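You operate a simulated robot arm through the tools that you are given. There is no shell and no other tool.

You run a simulated robot arm. Do the job below in one go: nothing can be reset, and whatever is moved stays where it is left.

TASK
Soak the burnt teal pan in hot water, tip it out and scrub it clean.
Fine: water about half-way up; green brush, put back; pan on the rubber mat. Set down upright: green brush. What is to be rubbed or washed off counts as gone when no trace of it is left.

The check looks at the end state, three seconds after you hand in, the way a careful person would. Anything else that was tipped, shoved, dropped, spilled or broken makes it a failure.

THE ROBOT
A 7-joint arm with a two-finger gripper, fixed in place. Base frame: the origin is at the foot of the arm, x ahead of it, y to its left, z up. Lengths are in m, angles in rad, forces in N, time in s.
With the tool pointing down near the work surface it reaches from about 0.38 to 0.8 m from the base axis. Its first joint turns from -2.496 to 2.496 rad. Payload 2.45 kg.
The tool frame sits at the grasp point between the pads (the TCP): z along the fingers, y along the line on which they close. The tips reach 0.026 m beyond it. Largest opening 0.096 m; the body of the gripper starts 0.069 m behind the TCP.
Orientation is that of the tool frame in the base frame, as [roll, pitch, yaw] about the fixed x, y, z axes, in that order (R = Rz(yaw) Ry(pitch) Rx(roll)). With the fingers straight down and closing along the base's y, the tool's x points along the base's -x, its y along +y and its z along -z.

THE INTERFACE
- The arm moves only by the tool nudge_tool. Its argument "commands" is a list of rows, each a list of 7 numbers: the finger opening in m, from 0 to 0.096, then the shift along the base's x, y, z in m, then the turn, a rotation vector about the base's x, y, z in rad. In form: [[claw, dx, dy, dz, rx, ry, rz], ...]. A call has 1 to 20 rows; each row shifts and turns the commanded pose from where the row before left it. Each row takes 0.2 s and may step no farther than 0.05 m and 0.15 rad from the row before; otherwise, or with a gripper value out of range, the whole call is refused. A pose out of reach is approached as far as the arm can. The call stops where the force on the tool passes 40 N (or 10 N more than at its start, if that is more) or the arm is blocked; 0.2 s more then pass. The fingers move at their own pace and stop on an object; they squeeze with about 22 N. The grip force told is the motor's: it shows also when the fingers shut on nothing. Time passes only in rows, and 0.2 s behind the last, so rows that do not move let the fingers close. The reply holds the time, the measured pose of the TCP, the force on the tool along the base axes, the opening and the grip force, in the units named above and with some noise, with the torque about the TCP (base axes, N m) and any sound that the robot's microphone picked up.
- Cameras (640 x 400 px; columns grow to the right, rows downward): "scene" is fixed at [0.2212, 0.6499, 1.4776]; the picture's right is [-0.91, -0.41, 0.00], its down [-0.24, 0.52, -0.82] and it looks along [0.34, -0.74, -0.57] (base axes); focal length 259 px, centre (320, 200). "wrist" rides on the gripper at [0.082, 0.003, -0.098] in the tool frame; the picture's right is [-0.04, 1.00, 0.00], its down [-0.73, -0.03, -0.68] and it looks along [-0.68, -0.03, 0.73] (tool axes); focal length 256 px, centre (320, 200). There is no depth. A picture from a camera that has moved, and an enlarged one, comes with that camera's place and axes in the base frame and with its lens.
- snapshot(camera): a new picture of that camera. No time passes.
- raise_lower(by): slides the trunk up (or, below 0, down) by that many m; the arm rides with it, the base frame stays. It gives what a move gives, with no picture.
- zoom(camera, box): a new picture of the part [left, top, right, bottom] of that camera's present view, enlarged. No time passes.
- job_done(): hands the job in; it is judged then, once.

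Places have to be worked out from the pictures, the camera data and where the tool is seen. Open the gripper and draw the arm clear of the work before you hand the job in, unless the task says otherwise.

The tools are called after "Emit:" as a command line: name --pt "numbers of a row" for each row, then --argument value for the rest, lists and objects as JSON in quotes. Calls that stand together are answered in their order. nudge_tool: Moves the arm, as the interface text tells. Its arguments: {"type":"object","properties":{"commands":{"type":"array","items":{"type":"array","items":{"type":"number"}}}},"required":["commands"]} The other tools are called the same way: raise_lower (by) slides the trunk up or down; snapshot (camera) takes a picture; zoom (camera, box) takes an enlarged picture of a part of a camera's view; job_done () hands the job in.

At the start:

```text
clock: 0.0
position: [0.4633, -0.0567, 1.296]
tcp_rot: [-3.141, 0.001, -3.141]
force: [-0.2, -0.7, 0.3]
torque: [0.02, 0.03, -0.03]
opening: 0.0962
grip_force: 0.2
trunk travel left (down, up): [-0.588, 0.052]
```

scene: 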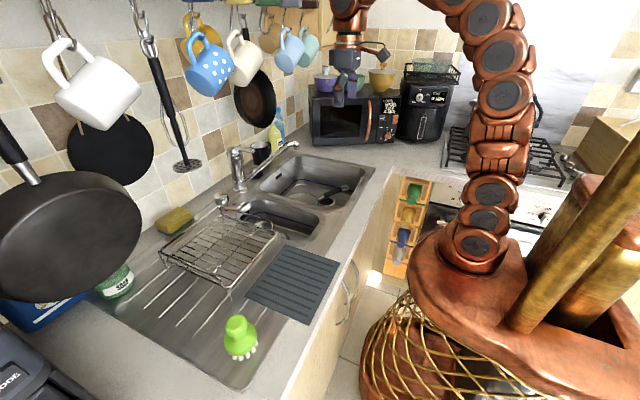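
wrist: 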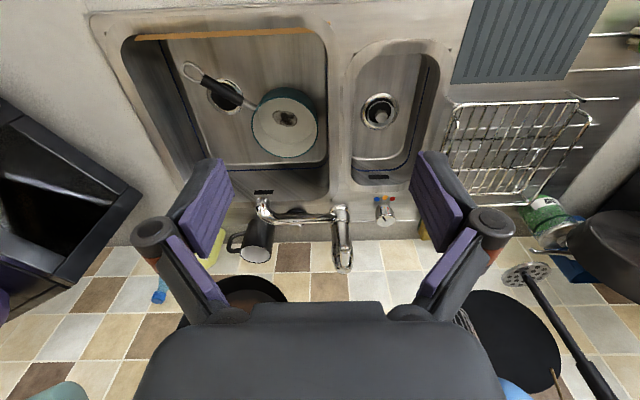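

I start by looking closer at the sink, the tap, the pan and the brush from both cameras.

Emit:
zoom --camera "scene" --box '[200, 120, 400, 245]'

Emit:
zoom --camera "scene" --box '[140, 230, 380, 380]'

Emit:
zoom --camera "wrist" --box '[100, 10, 340, 160]'

Emit:
zoom --camera "wrist" --box '[200, 150, 440, 300]'

```text
3.20 times, centred on (300, 182) of scene
camera zoom: at [0.2212, 0.6499, 1.4776], right [-0.91, -0.41, 0.0], down [-0.24, 0.52, -0.82], along [0.34, -0.74, -0.57], focal length 830 px, centre (384, 256)
```

zoom: 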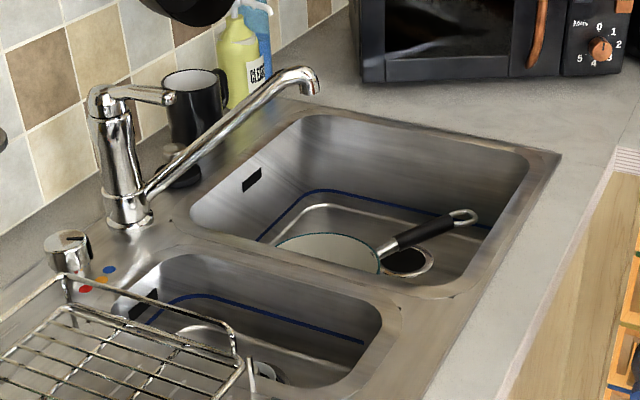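

```text
2.67 times, centred on (260, 305) of scene
camera zoom: at [0.2212, 0.6499, 1.4776], right [-0.91, -0.41, 0.0], down [-0.24, 0.52, -0.82], along [0.34, -0.74, -0.57], focal length 692 px, centre (480, -80)
```

zoom: 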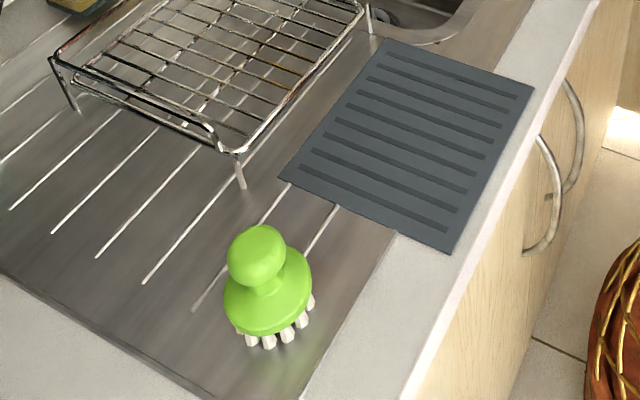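

```text
2.67 times, centred on (220, 85) of wrist
camera zoom: at [0.3818, -0.0532, 1.394], right [0.04, 1.0, 0.0], down [0.73, -0.03, 0.68], along [0.68, -0.03, -0.73], focal length 683 px, centre (587, 507)
```

zoom: 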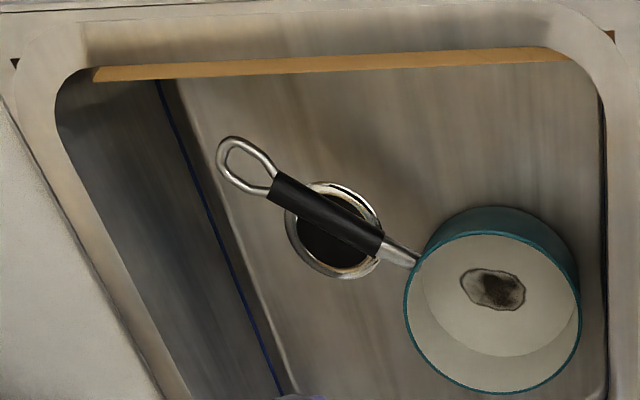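

```text
2.67 times, centred on (320, 225) of wrist
camera zoom: at [0.3818, -0.0532, 1.394], right [0.04, 1.0, 0.0], down [0.73, -0.03, 0.68], along [0.68, -0.03, -0.73], focal length 683 px, centre (320, 133)
```

zoom: 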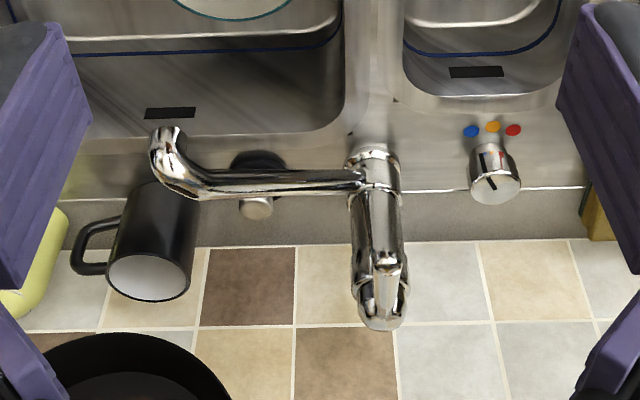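

The dots on the sink ledge triangulate to about (0.84, 0.07, 0.91), so the counter is near z=0.91. I zoom in more on the knob, tap lever and spout.

Emit:
zoom --camera "wrist" --box '[350, 180, 430, 230]'

Emit:
zoom --camera "scene" --box '[200, 130, 312, 200]'

Emit:
zoom --camera "scene" --box '[200, 180, 264, 220]'

Emit:
zoom --camera "wrist" --box '[240, 190, 368, 270]'

Emit:
zoom --camera "wrist" --box '[240, 80, 336, 160]'

Emit:
zoom --camera "wrist" --box '[420, 0, 640, 240]'

```text
8.00 times, centred on (390, 205) of wrist
camera zoom: at [0.3818, -0.0532, 1.394], right [0.04, 1.0, 0.0], down [0.73, -0.03, 0.68], along [0.68, -0.03, -0.73], focal length 2048 px, centre (-240, 160)
```

zoom: 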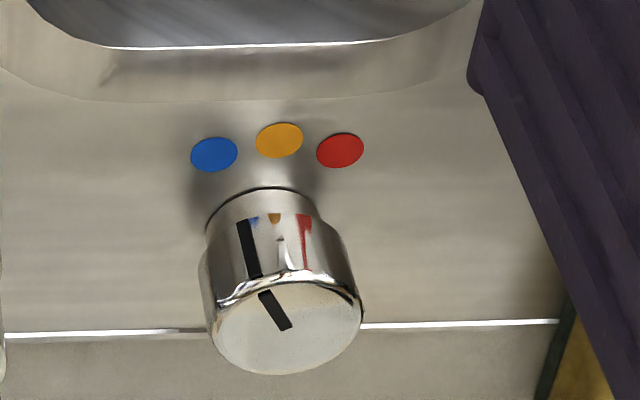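

```text
5.71 times, centred on (256, 165) of scene
camera zoom: at [0.2212, 0.6499, 1.4776], right [-0.91, -0.41, 0.0], down [-0.24, 0.52, -0.82], along [0.34, -0.74, -0.57], focal length 1482 px, centre (686, 400)
```

zoom: 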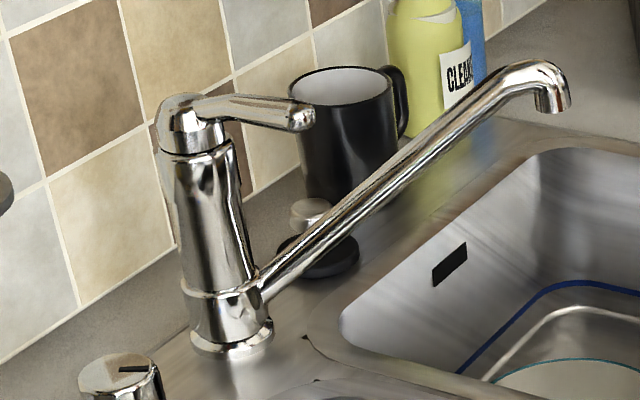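

```text
10.00 times, centred on (232, 200) of scene
camera zoom: at [0.2212, 0.6499, 1.4776], right [-0.91, -0.41, 0.0], down [-0.24, 0.52, -0.82], along [0.34, -0.74, -0.57], focal length 2594 px, centre (1200, 200)
```

zoom: 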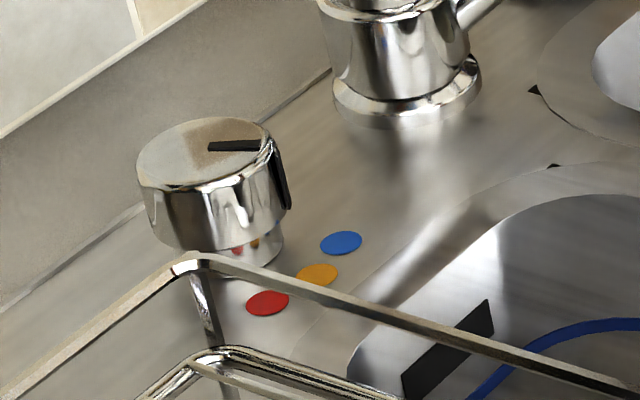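

```text
5.00 times, centred on (304, 230) of wrist
camera zoom: at [0.3818, -0.0532, 1.394], right [0.04, 1.0, 0.0], down [0.73, -0.03, 0.68], along [0.68, -0.03, -0.73], focal length 1280 px, centre (400, 50)
```

zoom: 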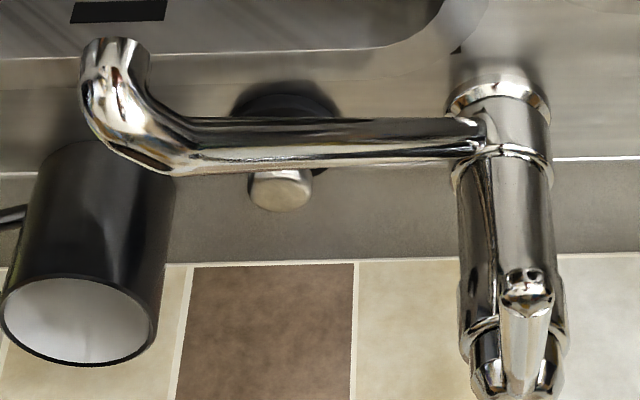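

```text
5.00 times, centred on (288, 120) of wrist
camera zoom: at [0.3818, -0.0532, 1.394], right [0.04, 1.0, 0.0], down [0.73, -0.03, 0.68], along [0.68, -0.03, -0.73], focal length 1280 px, centre (480, 600)
```

zoom: 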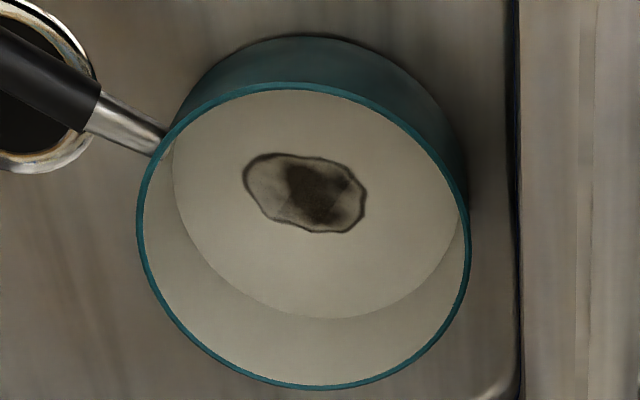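

```text
1.67 times, centred on (530, 120) of wrist
camera zoom: at [0.3818, -0.0532, 1.394], right [0.04, 1.0, 0.0], down [0.73, -0.03, 0.68], along [0.68, -0.03, -0.73], focal length 427 px, centre (-30, 333)
```

zoom: 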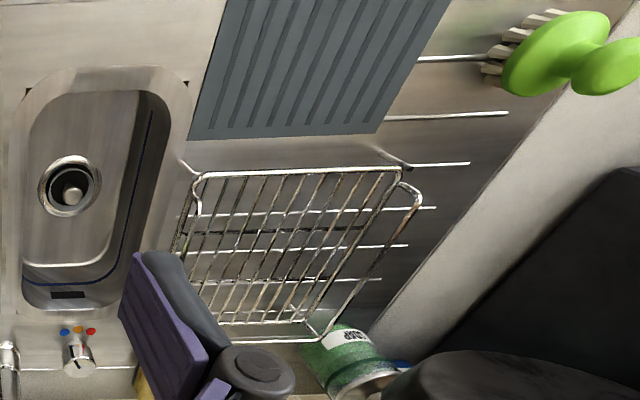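

Knob (top ≈ (0.873, 0.094, 0.955)) points at blue; lever tip ≈ (0.79, -0.02, 1.10); spout outlet ≈ (0.70, -0.17, 1.05); pan centre roughly (0.67, -0.12). I move back and tilt the camera downward to view the basin better.

Emit:
nudge_tool --pt "0.096 -0.02 -0.03 0 0 0.1 0" --pt "0.096 -0.02 -0.03 0 0 0.1 0" --pt "0.096 0.0 -0.03 0 0 0.1 0" --pt "0.096 0.0 -0.03 0 0 0.1 0"

Emit:
snapshot --camera "wrist"

Emit:
snapshot --camera "scene"

```text
clock: 1.0
position: [0.4576, -0.0976, 1.241]
tcp_rot: [-3.14, -0.134, 3.141]
force: [-1.1, 1.1, 1.0]
torque: [-0.06, -0.07, -0.01]
opening: 0.096
grip_force: 0.1
out of reach, approached as far as the arm can: row 1, 2, 3, 4
trunk travel left (down, up): [-0.588, 0.052]
```

```text
taken
camera wrist: at [0.3899, -0.0943, 1.3499], right [0.04, 1.0, -0.01], down [0.82, -0.03, 0.58], along [0.58, -0.03, -0.82], focal length 256 px, centre (320, 200)
```

wrist: 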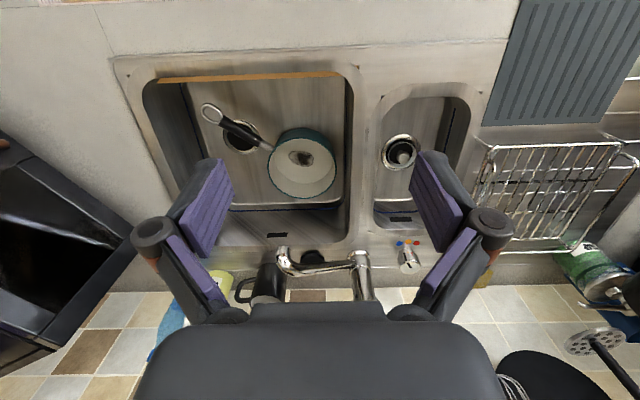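

```text
taken
```

scene: 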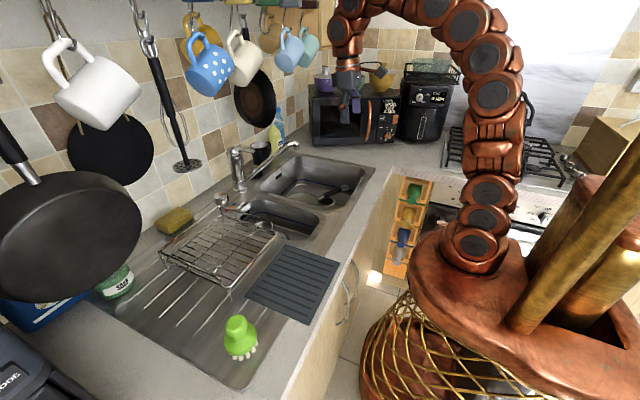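

The arm couldn't take that tilt so near its base at that height. I move forward and down a bit and undo the tilt, to learn how commanded pose and reach behave.

Emit:
nudge_tool --pt "0.096 0.04 0.0 -0.03 0 0 0" --pt "0.096 0.04 0.0 -0.03 0 0 0" --pt "0.096 0.0 0.0 -0.03 0 0 0"

Emit:
snapshot --camera "wrist"

```text
clock: 1.8
position: [0.538, -0.0967, 1.1504]
tcp_rot: [-3.14, -0.166, -3.139]
force: [0.0, -1.1, 0.5]
torque: [-0.02, -0.01, 0.0]
opening: 0.096
grip_force: 0.0
trunk travel left (down, up): [-0.588, 0.052]
```

```text
taken
camera wrist: at [0.4724, -0.0945, 1.2618], right [0.04, 1.0, -0.01], down [0.84, -0.03, 0.55], along [0.55, -0.03, -0.84], focal length 256 px, centre (320, 200)
```

wrist: 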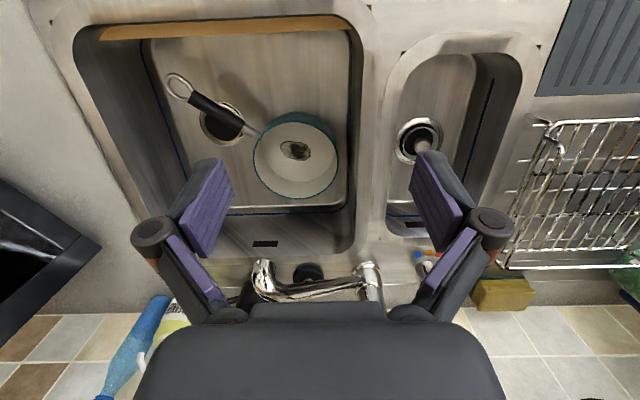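

The commanded pose restarts from the reached pose, good. I zoom on the pan and basin from here for accurate triangulation.

Emit:
zoom --camera "wrist" --box '[150, 50, 374, 230]'

Emit:
zoom --camera "scene" --box '[250, 150, 378, 230]'

```text
2.22 times, centred on (262, 140) of wrist
camera zoom: at [0.4724, -0.0945, 1.2618], right [0.04, 1.0, -0.01], down [0.84, -0.03, 0.55], along [0.55, -0.03, -0.84], focal length 569 px, centre (449, 333)
```

zoom: 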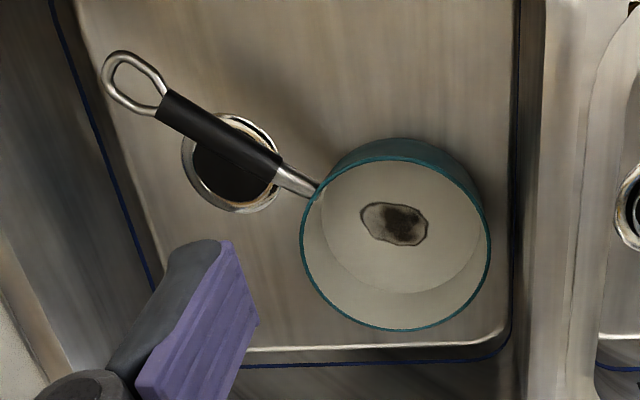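

```text
5.00 times, centred on (314, 190) of scene
camera zoom: at [0.2212, 0.6499, 1.4776], right [-0.91, -0.41, 0.0], down [-0.24, 0.52, -0.82], along [0.34, -0.74, -0.57], focal length 1297 px, centre (350, 250)
```

zoom: 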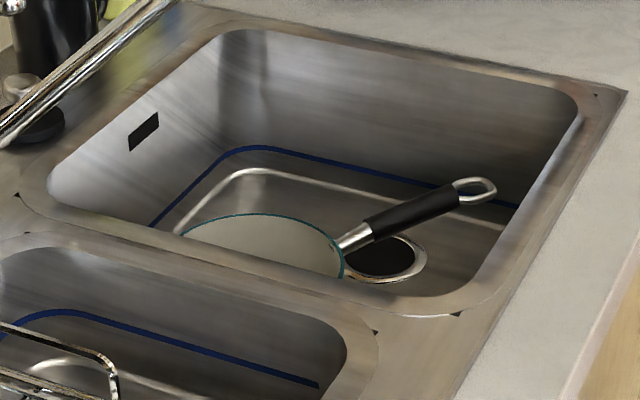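

Pan rim centre ≈ (0.68, -0.154, 0.80), already under the outlet; sink floor ≈ 0.73; handle centre ≈ (0.586, -0.291, 0.80). First the temperature knob: I move left at safe height, level the tool, then go forward.

Emit:
nudge_tool --pt "0.096 0.0 0.045 0 0 -0.083 0" --pt "0.096 0.0 0.045 0 0 -0.083 0" --pt "0.096 0.0 0.045 0 0 0 0" --pt "0.096 0.0 0.045 0 0 0 0" --pt "0.096 0.04 0.01 0.0 0 0 0" --pt "0.096 0.04 0 0.0 0 0 0" --pt "0.096 0.04 0 0.0 0 0 0" --pt "0.096 0.04 0 0.0 0 0 0"

Emit:
snapshot --camera "wrist"

Emit:
snapshot --camera "scene"

```text
clock: 3.6
position: [0.6798, 0.0927, 1.1521]
tcp_rot: [-3.141, 0.0, 3.141]
force: [-0.8, -0.5, 0.3]
torque: [0.01, 0.04, -0.03]
opening: 0.096
grip_force: 0.0
out of reach, approached as far as the arm can: row 8
trunk travel left (down, up): [-0.588, 0.052]
```

```text
taken
camera wrist: at [0.5983, 0.0964, 1.251], right [0.04, 1.0, 0.0], down [0.73, -0.03, 0.68], along [0.68, -0.03, -0.73], focal length 256 px, centre (320, 200)
```

wrist: 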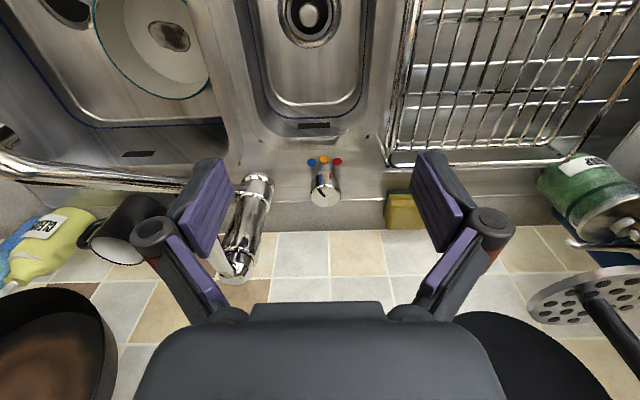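

```text
taken
```

scene: 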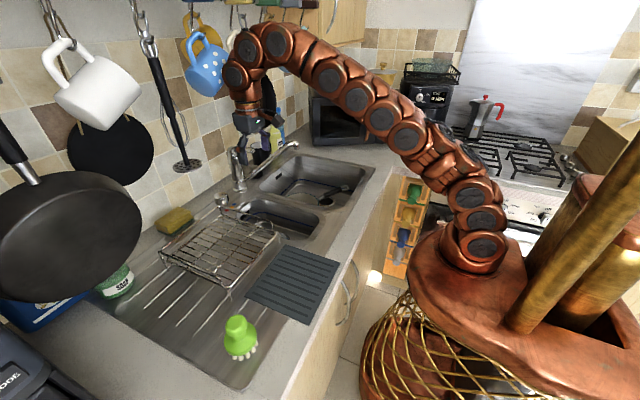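

The tool-down reach at this height ends at x=0.68, and the hanging blue mug looks near the wrist joints. I check that area closely before going further.

Emit:
zoom --camera "scene" --box '[170, 0, 330, 110]'

Emit:
zoom --camera "scene" --box '[20, 0, 220, 125]'

Emit:
zoom --camera "wrist" --box '[280, 130, 380, 210]'

```text
3.64 times, centred on (250, 55) of scene
camera zoom: at [0.2212, 0.6499, 1.4776], right [-0.91, -0.41, 0.0], down [-0.24, 0.52, -0.82], along [0.34, -0.74, -0.57], focal length 943 px, centre (574, 727)
```

zoom: 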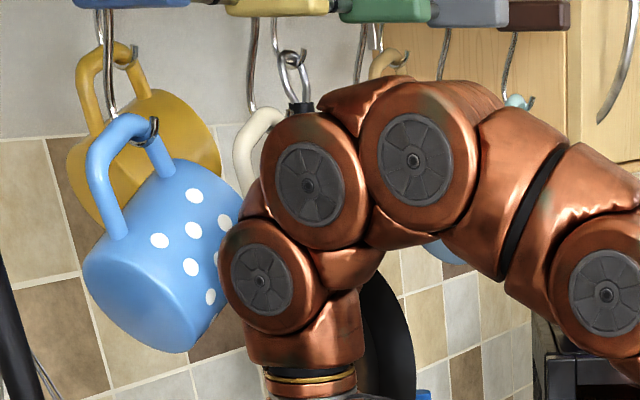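

```text
3.20 times, centred on (120, 62) of scene
camera zoom: at [0.2212, 0.6499, 1.4776], right [-0.91, -0.41, 0.0], down [-0.24, 0.52, -0.82], along [0.34, -0.74, -0.57], focal length 830 px, centre (960, 640)
```

zoom: 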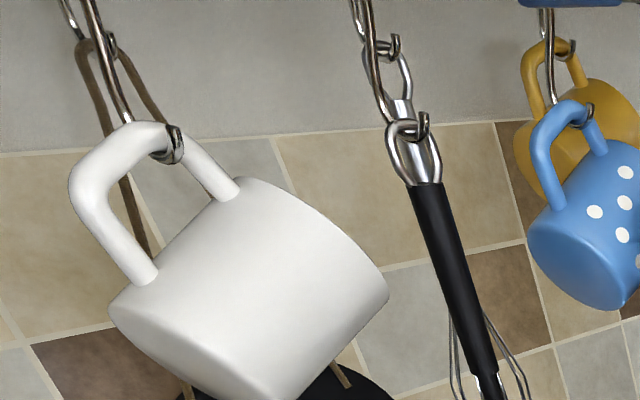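

```text
5.00 times, centred on (330, 170) of wrist
camera zoom: at [0.5983, 0.0964, 1.251], right [0.04, 1.0, 0.0], down [0.73, -0.03, 0.68], along [0.68, -0.03, -0.73], focal length 1280 px, centre (270, 350)
```

zoom: 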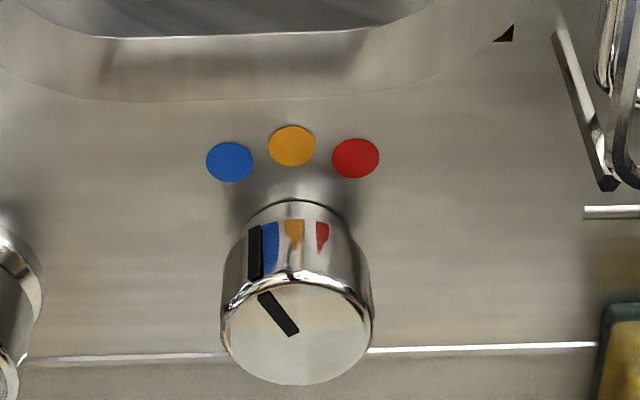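

Mugs hang over the sink with their bottoms near z≈1.33 at x≈0.74, so I must keep the wrist low there. I back off, go down with a narrower opening, and begin tilting the fingers forward.

Emit:
nudge_tool --pt "0.07 -0.04 0 0 0 0 0" --pt "0.07 -0.04 0 -0.02 0 0 0" --pt "0.07 0 0 -0.04 0 -0.12 0" --pt "0.07 0 0 -0.04 0 -0.12 0" --pt "0.07 0.03 0 0 0 -0.12 0" --pt "0.07 0.03 0 0 0 -0.12 0" --pt "0.07 0.03 0 0 0 -0.12 0"

Emit:
snapshot --camera "scene"

Emit:
snapshot --camera "wrist"

```text
clock: 5.2
position: [0.6917, 0.0906, 1.0531]
tcp_rot: [3.142, 0.602, -3.141]
force: [-0.4, -0.2, 0.9]
torque: [0.01, -0.03, -0.03]
opening: 0.0698
grip_force: 0.0
trunk travel left (down, up): [-0.588, 0.052]
```

```text
taken
```

scene: 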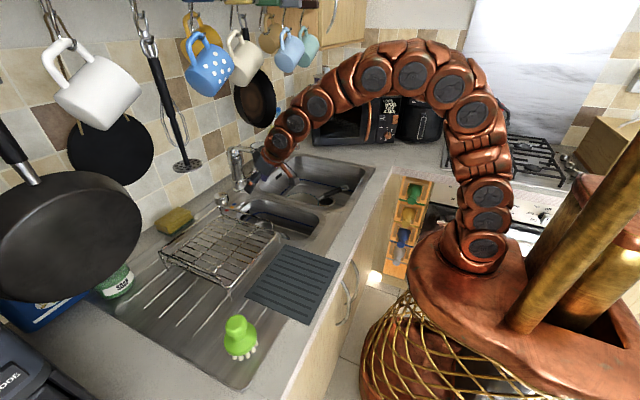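

```text
taken
camera wrist: at [0.5684, 0.0928, 1.0888], right [0.03, 1.0, 0.02], down [0.22, -0.03, 0.98], along [0.97, -0.03, -0.22], focal length 256 px, centre (320, 200)
```

wrist: 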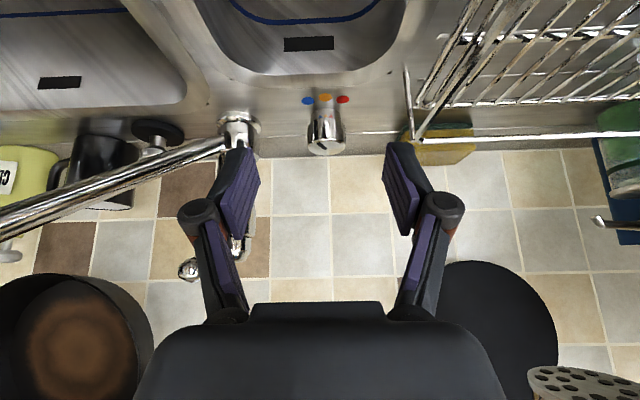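

The tool is tilted 0.6 rad with the knob centred between the fingers at y≈0.092. I advance toward it, fingers straddling it.

Emit:
nudge_tool --pt "0.07 0.04 0 -0.02 0 0 0" --pt "0.07 0.04 0 -0.02 0 0 0" --pt "0.07 0.04 0.001 -0.02 0 0 0"

Emit:
snapshot --camera "wrist"

Emit:
zoom --camera "scene" --box '[180, 100, 340, 200]'

```text
clock: 6.0
position: [0.811, 0.0885, 0.9926]
tcp_rot: [-3.14, 0.599, -3.141]
force: [-0.2, -1.2, 1.2]
torque: [-0.04, 0.01, 0.03]
opening: 0.07
grip_force: 0.0
trunk travel left (down, up): [-0.588, 0.052]
```

```text
taken
camera wrist: at [0.6873, 0.0914, 1.0286], right [0.03, 1.0, 0.02], down [0.22, -0.03, 0.97], along [0.97, -0.03, -0.22], focal length 256 px, centre (320, 200)
```

wrist: 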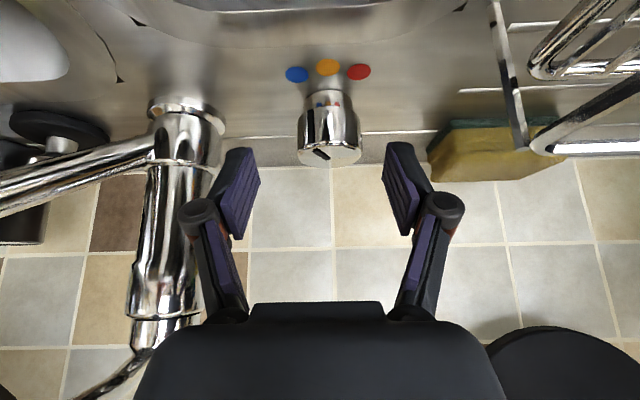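

```text
4.00 times, centred on (260, 150) of scene
camera zoom: at [0.2212, 0.6499, 1.4776], right [-0.91, -0.41, 0.0], down [-0.24, 0.52, -0.82], along [0.34, -0.74, -0.57], focal length 1038 px, centre (560, 400)
```

zoom: 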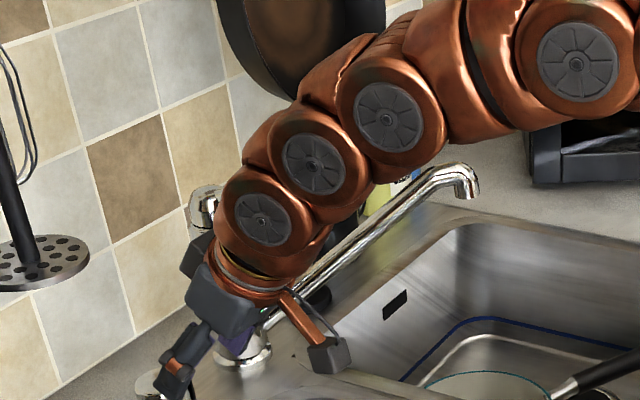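

The knob is about 5 mm to the left of the tool centre. I correct, finish the approach to (0.869, 0.0935, 0.946) and close.

Emit:
nudge_tool --pt "0.07 0.028 0.003 -0.023 0 0 0" --pt "0.07 0.03 0.002 -0.023 0 0 0"

Emit:
snapshot --camera "wrist"

```text
clock: 6.6
position: [0.8677, 0.0979, 0.9457]
tcp_rot: [-3.139, 0.602, -3.14]
force: [-0.6, 0.2, 0.7]
torque: [-0.02, 0.02, 0.02]
opening: 0.0699
grip_force: 0.0
trunk travel left (down, up): [-0.588, 0.052]
```

```text
taken
camera wrist: at [0.7442, 0.1007, 0.9818], right [0.03, 1.0, 0.02], down [0.22, -0.03, 0.97], along [0.97, -0.03, -0.22], focal length 256 px, centre (320, 200)
```

wrist: 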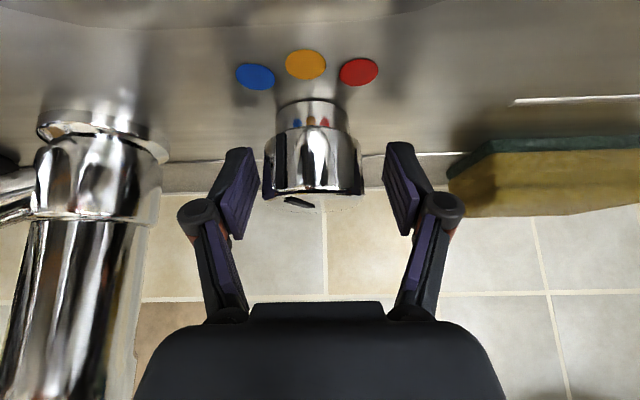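

The knob sits ~4 mm to the right of centre (image left), so I shift -4 mm and close the fingers on it.

Emit:
nudge_tool --pt "0.07 0.0 -0.004 0 0 0 0" --pt "0.055 0 0 0 0 0 0" --pt "0.03 0 0 0 0 0 0" --pt "0.03 0 0 0 0 0 0" --pt "0.03 0 0 0 0 0 0"

Emit:
snapshot --camera "wrist"

```text
clock: 7.8
position: [0.8668, 0.0957, 0.9468]
tcp_rot: [3.142, 0.599, -3.138]
force: [-2.7, 7.6, 1.1]
torque: [-0.14, 0.03, -0.03]
opening: 0.0469
grip_force: 45.1
trunk travel left (down, up): [-0.588, 0.052]
```

```text
taken
camera wrist: at [0.7435, 0.0973, 0.9826], right [0.03, 1.0, 0.02], down [0.22, -0.03, 0.97], along [0.97, -0.03, -0.22], focal length 256 px, centre (320, 200)
```

wrist: 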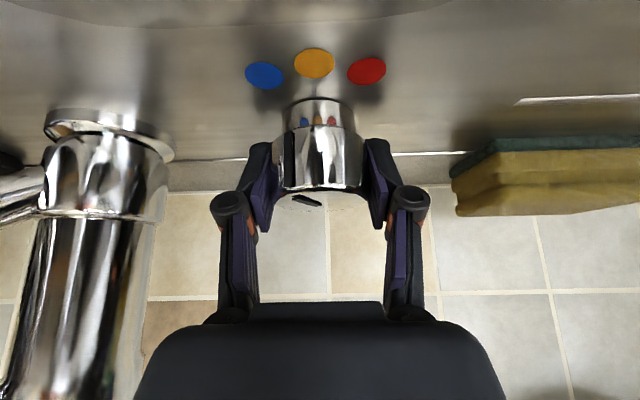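

The knob is gripped (0.047 opening). I turn it clockwise seen from above toward red, half-way first.

Emit:
nudge_tool --pt "0.03 0.0 0.002 0 0 0 -0.05" --pt "0.03 0 0 0 0 0 -0.1" --pt "0.03 0 0 0 0 0 -0.1" --pt "0.03 0 0 0 0 0 -0.1" --pt "0.03 0 0 0 0 0 -0.1"

Emit:
snapshot --camera "wrist"

Emit:
snapshot --camera "scene"

```text
clock: 9.0
position: [0.8681, 0.0946, 0.9469]
tcp_rot: [-3.139, 0.599, 2.69]
force: [-10.7, -4.8, -1.1]
torque: [-0.52, -0.19, -0.03]
opening: 0.0465
grip_force: 45.5
trunk travel left (down, up): [-0.588, 0.052]
```

```text
taken
camera wrist: at [0.7577, 0.15, 0.9827], right [0.47, 0.88, 0.02], down [0.19, -0.12, 0.97], along [0.86, -0.45, -0.22], focal length 256 px, centre (320, 200)
```

wrist: 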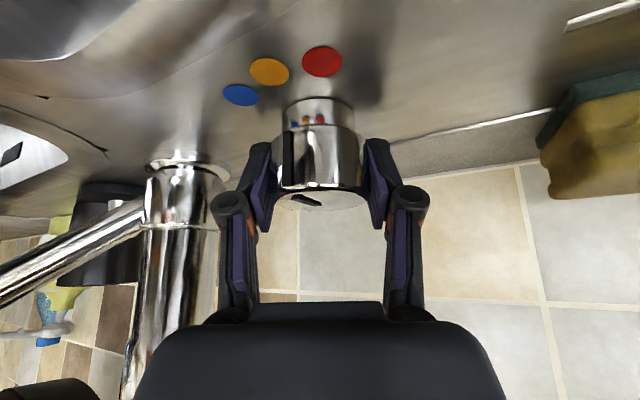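

```text
taken
```

scene: 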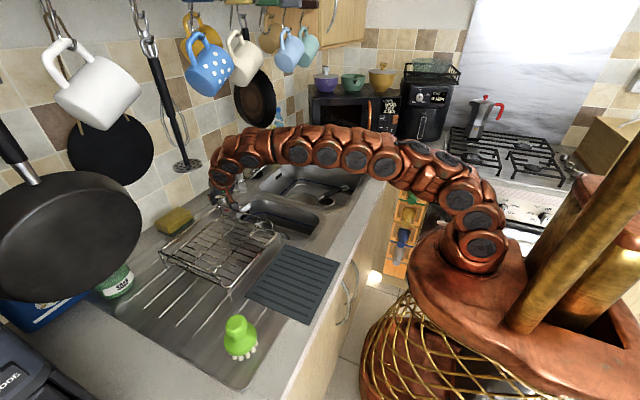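

The knob turns with the fingers, and now points about at orange. Before continuing I check the clearance between the wrist and the dish rack.

Emit:
zoom --camera "scene" --box '[160, 130, 320, 230]'

```text
4.00 times, centred on (240, 180) of scene
camera zoom: at [0.2212, 0.6499, 1.4776], right [-0.91, -0.41, 0.0], down [-0.24, 0.52, -0.82], along [0.34, -0.74, -0.57], focal length 1038 px, centre (640, 280)
```

zoom: 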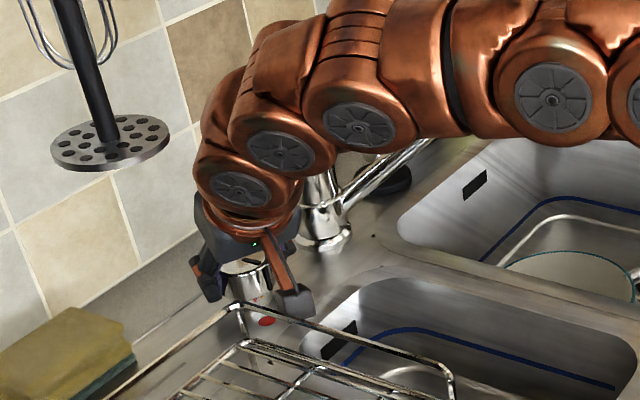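

The wrist camera would strike the rack's corner post (top ≈ (0.79, 0.17, 0.98)) if I kept turning. I let go, turn the gripper back around the knob, and regrip for the second half.

Emit:
nudge_tool --pt "0.07 0 0 0 0 0 0" --pt "0.07 0 0 0 0 0 0" --pt "0.07 0 0 0 0 0 0.1" --pt "0.07 0 0 0 0 0 0.1" --pt "0.07 0 0 0 0 0 0.1" --pt "0.07 0 0 0 0 0 0.1" --pt "0.07 0 0 0 0 0 0.1" --pt "0.07 0 0 0 0 0 0.05"

Emit:
snapshot --camera "wrist"

```text
clock: 10.8
position: [0.8675, 0.0939, 0.9462]
tcp_rot: [-3.14, 0.6, -3.037]
force: [0.4, 0.1, -0.2]
torque: [-0.05, -0.01, 0.01]
opening: 0.07
grip_force: 0.2
trunk travel left (down, up): [-0.588, 0.052]
```

```text
taken
camera wrist: at [0.7452, 0.0848, 0.9823], right [-0.07, 1.0, 0.02], down [0.22, -0.01, 0.97], along [0.97, 0.07, -0.22], focal length 256 px, centre (320, 200)
```

wrist: 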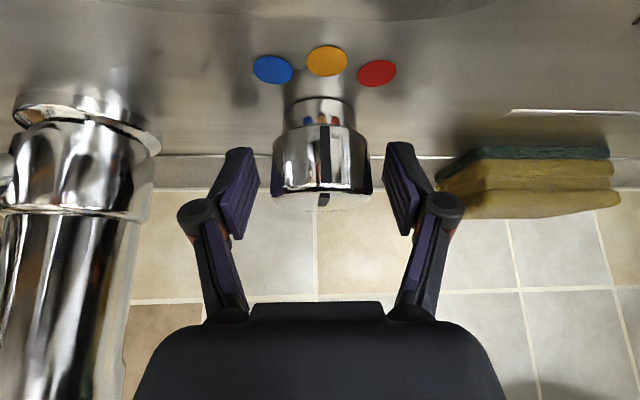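

The knob now points at orange. I regrip and turn a further ~0.5 rad to red.

Emit:
nudge_tool --pt "0.05 0 0 0 0 0 0" --pt "0.03 0 0 0 0 0 0" --pt "0.03 0 0 0 0 0 0" --pt "0.03 0 0 0 0 0 0" --pt "0.03 0 0 0 0 0 -0.1" --pt "0.03 0 0 0 0 0 -0.1" --pt "0.03 0 0 0 0 0 -0.1" --pt "0.03 0 0 0 0 0 -0.1" --pt "0.03 0 0 0 0 0 -0.1"

Emit:
snapshot --camera "wrist"

```text
clock: 12.8
position: [0.8668, 0.0921, 0.9473]
tcp_rot: [-3.14, 0.601, 2.74]
force: [-2.0, -5.2, 1.9]
torque: [0.13, 0.07, -0.01]
opening: 0.0466
grip_force: 44.8
trunk travel left (down, up): [-0.588, 0.052]
```

```text
taken
camera wrist: at [0.7559, 0.1443, 0.9825], right [0.42, 0.91, 0.02], down [0.19, -0.11, 0.97], along [0.89, -0.41, -0.22], focal length 256 px, centre (320, 200)
```

wrist: 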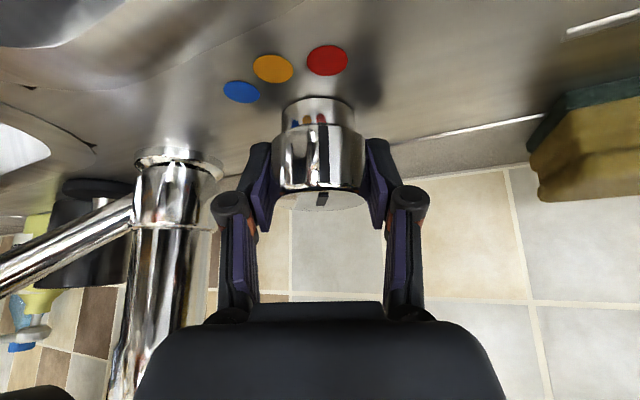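

The pointer lines up with red. I release, rise straight up out of the knob, and turn back for a look at the tap lever.

Emit:
nudge_tool --pt "0.07 0 0 0 0 0 0" --pt "0.07 0 0 0 0 0 0" --pt "0.07 -0.01 0 0.04 0 0 0.05" --pt "0.07 -0.03 0 0.03 0 0 0.1" --pt "0.07 -0.04 0 0.01 0 0 0.1" --pt "0.07 -0.04 0 0.0 0 0 0.1" --pt "0.07 -0.04 0 0.0 0 0 0.05" --pt "0.07 -0.04 0 0 0 0 0"

Emit:
snapshot --camera "wrist"

Emit:
zoom --camera "scene" --box '[200, 130, 320, 215]'

```text
clock: 14.6
position: [0.6671, 0.093, 1.0305]
tcp_rot: [-3.141, 0.6, -3.141]
force: [-0.2, 0.2, -0.1]
torque: [0.01, 0.0, 0.01]
opening: 0.0699
grip_force: 0.0
trunk travel left (down, up): [-0.588, 0.052]
```

```text
taken
camera wrist: at [0.5441, 0.096, 1.0659], right [0.03, 1.0, 0.02], down [0.22, -0.03, 0.97], along [0.97, -0.03, -0.22], focal length 256 px, centre (320, 200)
```

wrist: 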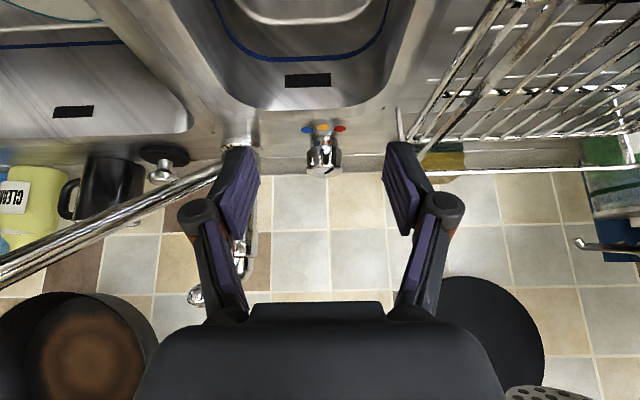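

```text
4.71 times, centred on (260, 172) of scene
camera zoom: at [0.2212, 0.6499, 1.4776], right [-0.91, -0.41, 0.0], down [-0.24, 0.52, -0.82], along [0.34, -0.74, -0.57], focal length 1221 px, centre (602, 329)
```

zoom: 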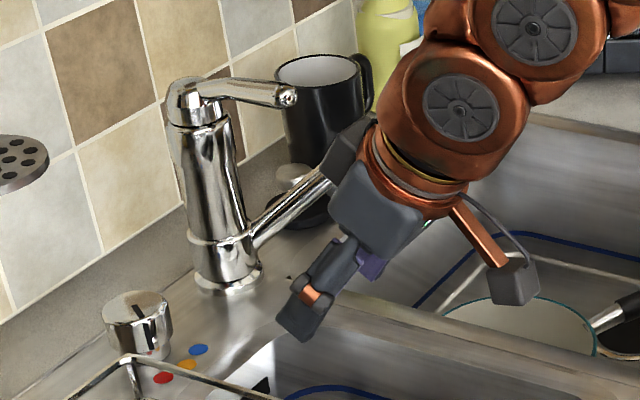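

The knob points at red. Next the lever (tip ≈ (0.79, -0.02, 1.10)): I line up in front of it with a flatter tool so the wrist stays below the mugs.

Emit:
nudge_tool --pt "0.06 -0.02 -0.04 0.02 0 -0.1 0" --pt "0.06 0 -0.04 0.02 0 -0.1 0" --pt "0.06 0 -0.034 0.03 0 -0.1 0" --pt "0.06 0 0 0 0 -0.1 0"

Emit:
snapshot --camera "wrist"

Emit:
snapshot --camera "scene"

```text
clock: 15.6
position: [0.6457, -0.0199, 1.0983]
tcp_rot: [-3.138, 1.003, -3.139]
force: [-0.7, -0.4, 0.5]
torque: [-0.04, 0.01, 0.01]
opening: 0.0601
grip_force: 0.1
trunk travel left (down, up): [-0.588, 0.052]
```

```text
taken
camera wrist: at [0.5196, -0.0179, 1.0845], right [0.02, 1.0, 0.03], down [-0.18, -0.03, 0.98], along [0.98, -0.03, 0.18], focal length 256 px, centre (320, 200)
```

wrist: 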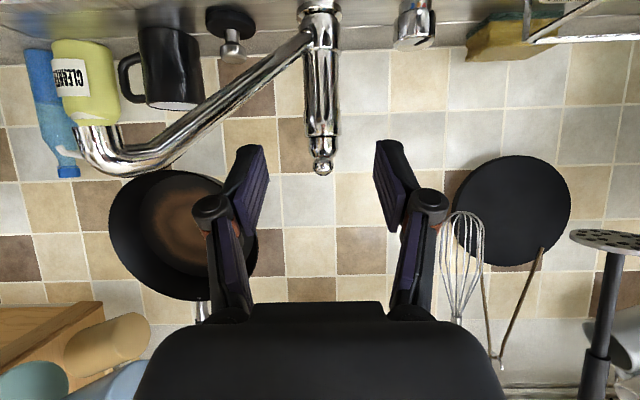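

```text
taken
```

scene: 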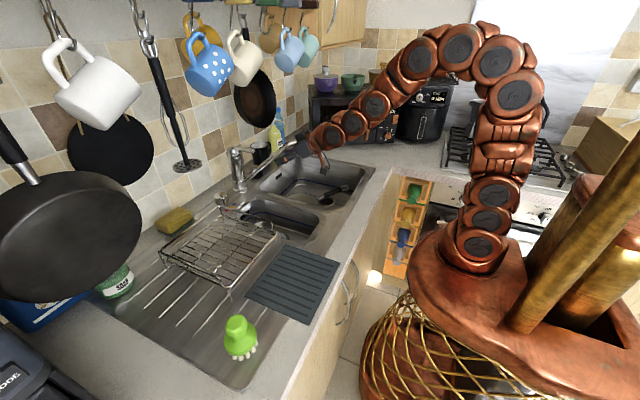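

The lever tip is dead ahead at (0.79, -0.022, 1.10). I advance so the fingers straddle its end.

Emit:
nudge_tool --pt "0.06 0.04 -0.001 0 0 0 0" --pt "0.06 0.04 -0.001 0 0 0 0" --pt "0.06 0.04 0 0 0 0 0" --pt "0.06 0.035 0 0.002 0 0 0"

Emit:
snapshot --camera "wrist"

Emit:
zoom --camera "scene" --box '[200, 80, 360, 180]'

```text
clock: 16.6
position: [0.8002, -0.0243, 1.0978]
tcp_rot: [-3.141, 1.001, -3.14]
force: [-0.6, 0.8, -0.2]
torque: [0.01, 0.01, 0.05]
opening: 0.0597
grip_force: 0.0
trunk travel left (down, up): [-0.588, 0.052]
```

```text
taken
camera wrist: at [0.6734, -0.0213, 1.0833], right [0.02, 1.0, 0.03], down [-0.17, -0.03, 0.98], along [0.98, -0.03, 0.17], focal length 256 px, centre (320, 200)
```

wrist: 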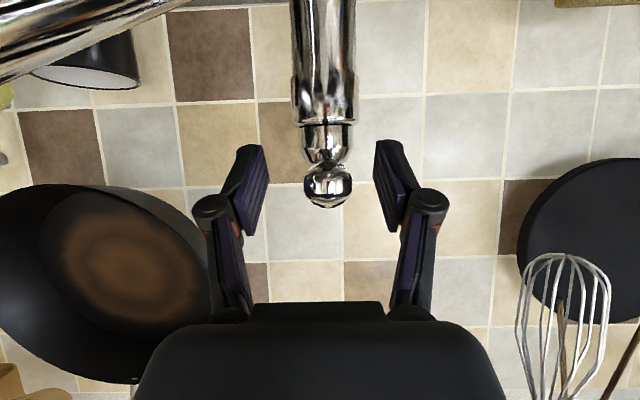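

```text
4.00 times, centred on (280, 130) of scene
camera zoom: at [0.2212, 0.6499, 1.4776], right [-0.91, -0.41, 0.0], down [-0.24, 0.52, -0.82], along [0.34, -0.74, -0.57], focal length 1038 px, centre (480, 480)
```

zoom: 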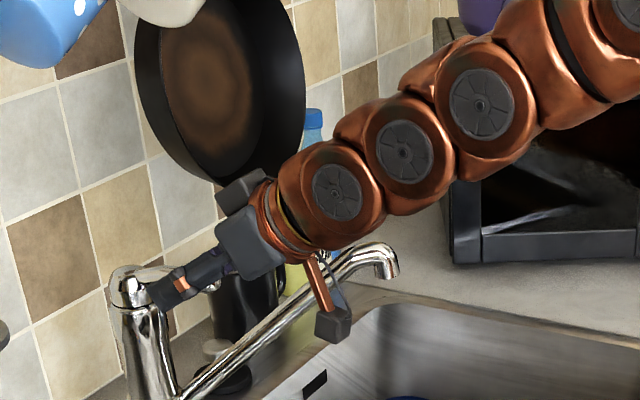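

The lever end sits between the fingers, ~3 mm to the left. I centre on it and close.

Emit:
nudge_tool --pt "0.06 0 0.003 0 0 0 0" --pt "0.03 0 0 0 0 0 0" --pt "0.005 0 0 0 0 0 0" --pt "0.005 0 0 0 0 0 0" --pt "0.005 0 0 0 0 0 0"

Emit:
snapshot --camera "wrist"

```text
clock: 17.8
position: [0.8004, -0.0204, 1.0976]
tcp_rot: [-3.14, 1.001, -3.14]
force: [1.1, -3.7, -1.0]
torque: [0.02, 0.03, -0.09]
opening: 0.0202
grip_force: 42.4
trunk travel left (down, up): [-0.588, 0.052]
```

```text
taken
camera wrist: at [0.674, -0.0174, 1.0836], right [0.02, 1.0, 0.03], down [-0.17, -0.03, 0.98], along [0.98, -0.03, 0.17], focal length 256 px, centre (320, 200)
```

wrist: 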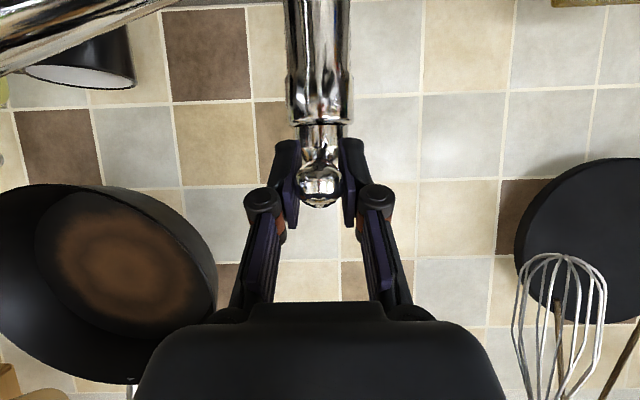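

Gripped. I try lifting the lever a little and listen/measure.

Emit:
nudge_tool --pt "0.005 0 0 0.008 0 0 0" --pt "0.005 0 0 0.008 0 0 0"

Emit:
zoom --camera "scene" --box '[200, 100, 360, 220]'

```text
clock: 18.4
position: [0.8029, -0.0214, 1.1148]
tcp_rot: [-3.14, 1.0, 3.141]
force: [12.2, -5.1, -10.4]
torque: [-0.03, 0.28, -0.1]
opening: 0.0208
grip_force: 25.8
trunk travel left (down, up): [-0.588, 0.052]
```

```text
3.33 times, centred on (280, 160) of scene
camera zoom: at [0.2212, 0.6499, 1.4776], right [-0.91, -0.41, 0.0], down [-0.24, 0.52, -0.82], along [0.34, -0.74, -0.57], focal length 865 px, centre (453, 333)
```

zoom: 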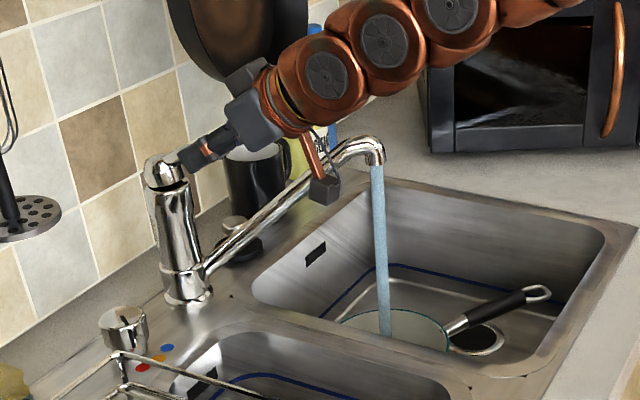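

Lifting opened the tap and the stream falls into the pan. I zoom on the pan to see the water level before letting time pass.

Emit:
zoom --camera "scene" --box '[270, 170, 350, 220]'

Emit:
snapshot --camera "wrist"

```text
8.00 times, centred on (310, 195) of scene
camera zoom: at [0.2212, 0.6499, 1.4776], right [-0.91, -0.41, 0.0], down [-0.24, 0.52, -0.82], along [0.34, -0.74, -0.57], focal length 2075 px, centre (400, 240)
```

zoom: 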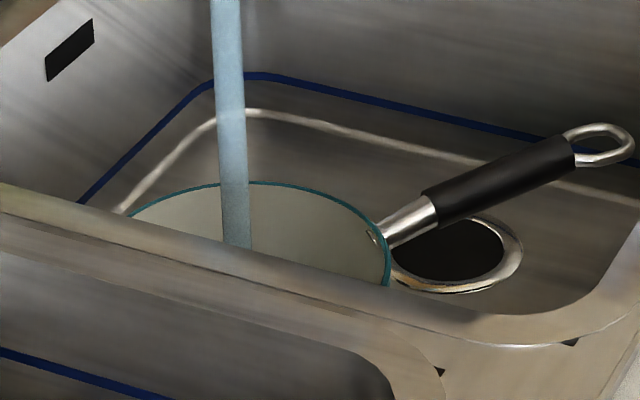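

```text
taken
camera wrist: at [0.6768, -0.0174, 1.0999], right [0.02, 1.0, 0.03], down [-0.17, -0.03, 0.98], along [0.98, -0.03, 0.17], focal length 256 px, centre (320, 200)
```

wrist: 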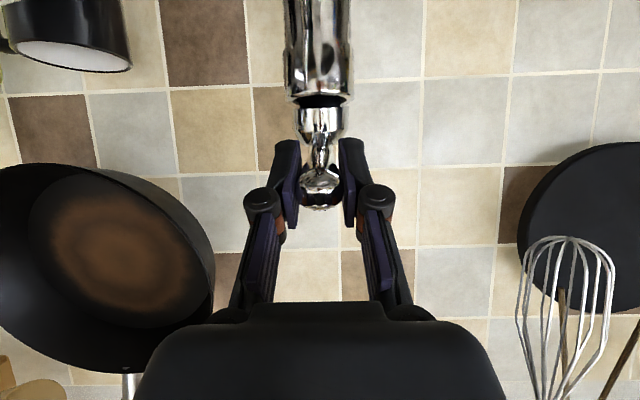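

The half-full line on the far inner wall should appear just above the divider edge in this view. I let water run in short steps while holding the lever.

Emit:
nudge_tool --pt "0.005 0 0 0 0 0 0" --pt "0.005 0 0 0 0 0 0" --pt "0.005 0 0 0 0 0 0"

Emit:
zoom --camera "scene" --box '[270, 170, 350, 220]'

```text
clock: 19.2
position: [0.8035, -0.0194, 1.1148]
tcp_rot: [-3.139, 1.0, 3.141]
force: [17.7, -6.5, -5.4]
torque: [-0.1, -0.26, -0.2]
opening: 0.0203
grip_force: 44.5
trunk travel left (down, up): [-0.588, 0.052]
```

```text
8.00 times, centred on (310, 195) of scene
camera zoom: at [0.2212, 0.6499, 1.4776], right [-0.91, -0.41, 0.0], down [-0.24, 0.52, -0.82], along [0.34, -0.74, -0.57], focal length 2075 px, centre (400, 240)
```

zoom: 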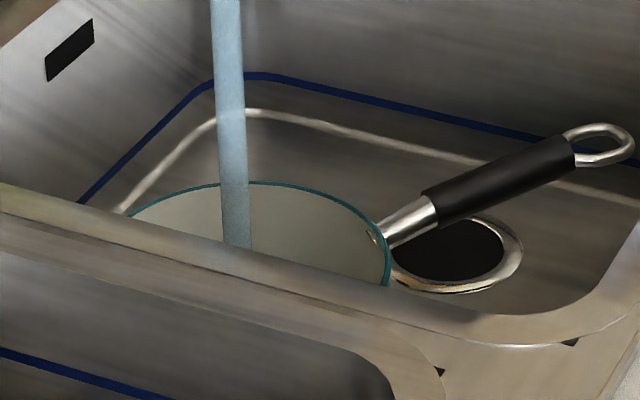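

No water line visible yet after ~1.4 s of flow; I wait another second.

Emit:
nudge_tool --pt "0.005 0 0 0 0 0 0" --pt "0.005 0 0 0 0 0 0" --pt "0.005 0 0 0 0 0 0" --pt "0.005 0 0 0 0 0 0"

Emit:
zoom --camera "scene" --box '[270, 170, 350, 220]'

```text
clock: 20.2
position: [0.8041, -0.0203, 1.1145]
tcp_rot: [-3.14, 0.998, 3.14]
force: [20.0, -8.5, -1.5]
torque: [-0.06, -0.72, -0.19]
opening: 0.0203
grip_force: 44.5
trunk travel left (down, up): [-0.588, 0.052]
```

```text
8.00 times, centred on (310, 195) of scene
camera zoom: at [0.2212, 0.6499, 1.4776], right [-0.91, -0.41, 0.0], down [-0.24, 0.52, -0.82], along [0.34, -0.74, -0.57], focal length 2075 px, centre (400, 240)
```

zoom: 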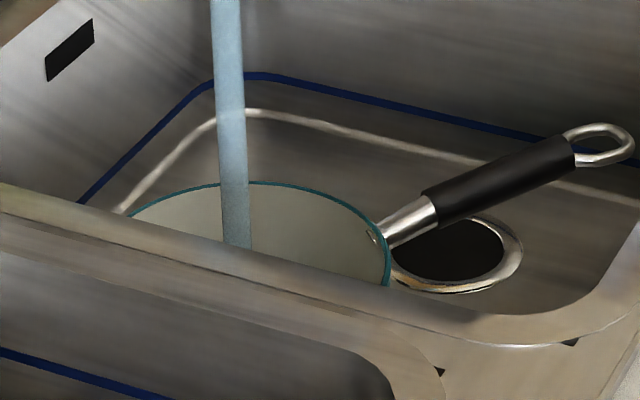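

Still none; I relieve the pull on the lever by 3 mm forward and wait a shorter step.

Emit:
nudge_tool --pt "0.005 0.003 0 0 0 0 0" --pt "0.005 0 0 0 0 0 0"

Emit:
zoom --camera "scene" --box '[280, 188, 328, 218]'

```text
clock: 20.8
position: [0.8039, -0.0202, 1.1155]
tcp_rot: [-3.141, 0.998, -3.14]
force: [-16.4, -11.9, 1.0]
torque: [-0.18, 0.58, -0.29]
opening: 0.0203
grip_force: 45.0
trunk travel left (down, up): [-0.588, 0.052]
```

```text
13.33 times, centred on (304, 203) of scene
camera zoom: at [0.2212, 0.6499, 1.4776], right [-0.91, -0.41, 0.0], down [-0.24, 0.52, -0.82], along [0.34, -0.74, -0.57], focal length 3458 px, centre (533, 160)
```

zoom: 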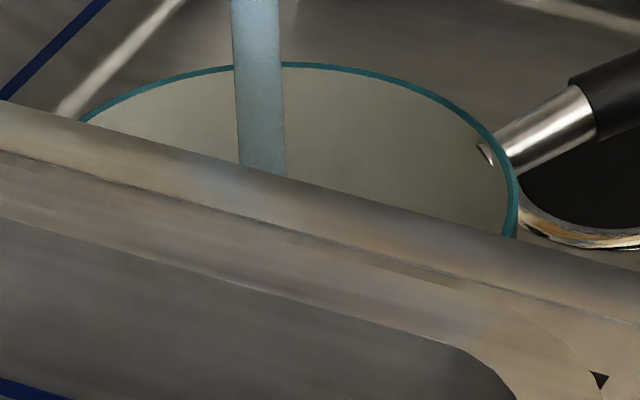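

I can't see the level from here, so I close the tap again (lever down) and will inspect the level with the wrist camera to learn the flow rate.

Emit:
nudge_tool --pt "0.005 -0.002 0 -0.009 0 0 0" --pt "0.005 -0.002 0 -0.009 0 0 0"

Emit:
zoom --camera "scene" --box '[200, 100, 360, 220]'

```text
clock: 21.4
position: [0.8015, -0.0199, 1.101]
tcp_rot: [3.141, 1.007, 3.139]
force: [-7.0, -11.1, 23.1]
torque: [-0.09, -1.54, -0.3]
opening: 0.0206
grip_force: 45.3
trunk travel left (down, up): [-0.588, 0.052]
```

```text
3.33 times, centred on (280, 160) of scene
camera zoom: at [0.2212, 0.6499, 1.4776], right [-0.91, -0.41, 0.0], down [-0.24, 0.52, -0.82], along [0.34, -0.74, -0.57], focal length 865 px, centre (453, 333)
```

zoom: 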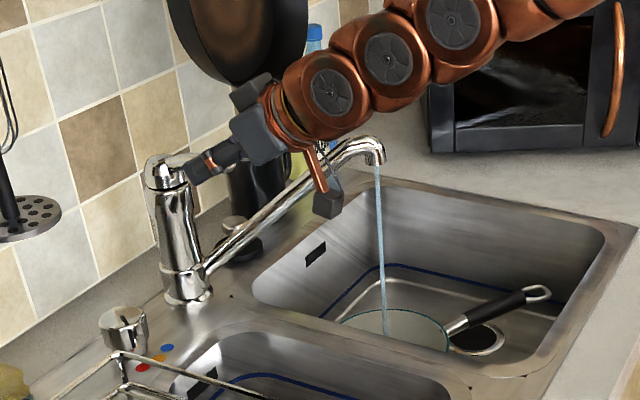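

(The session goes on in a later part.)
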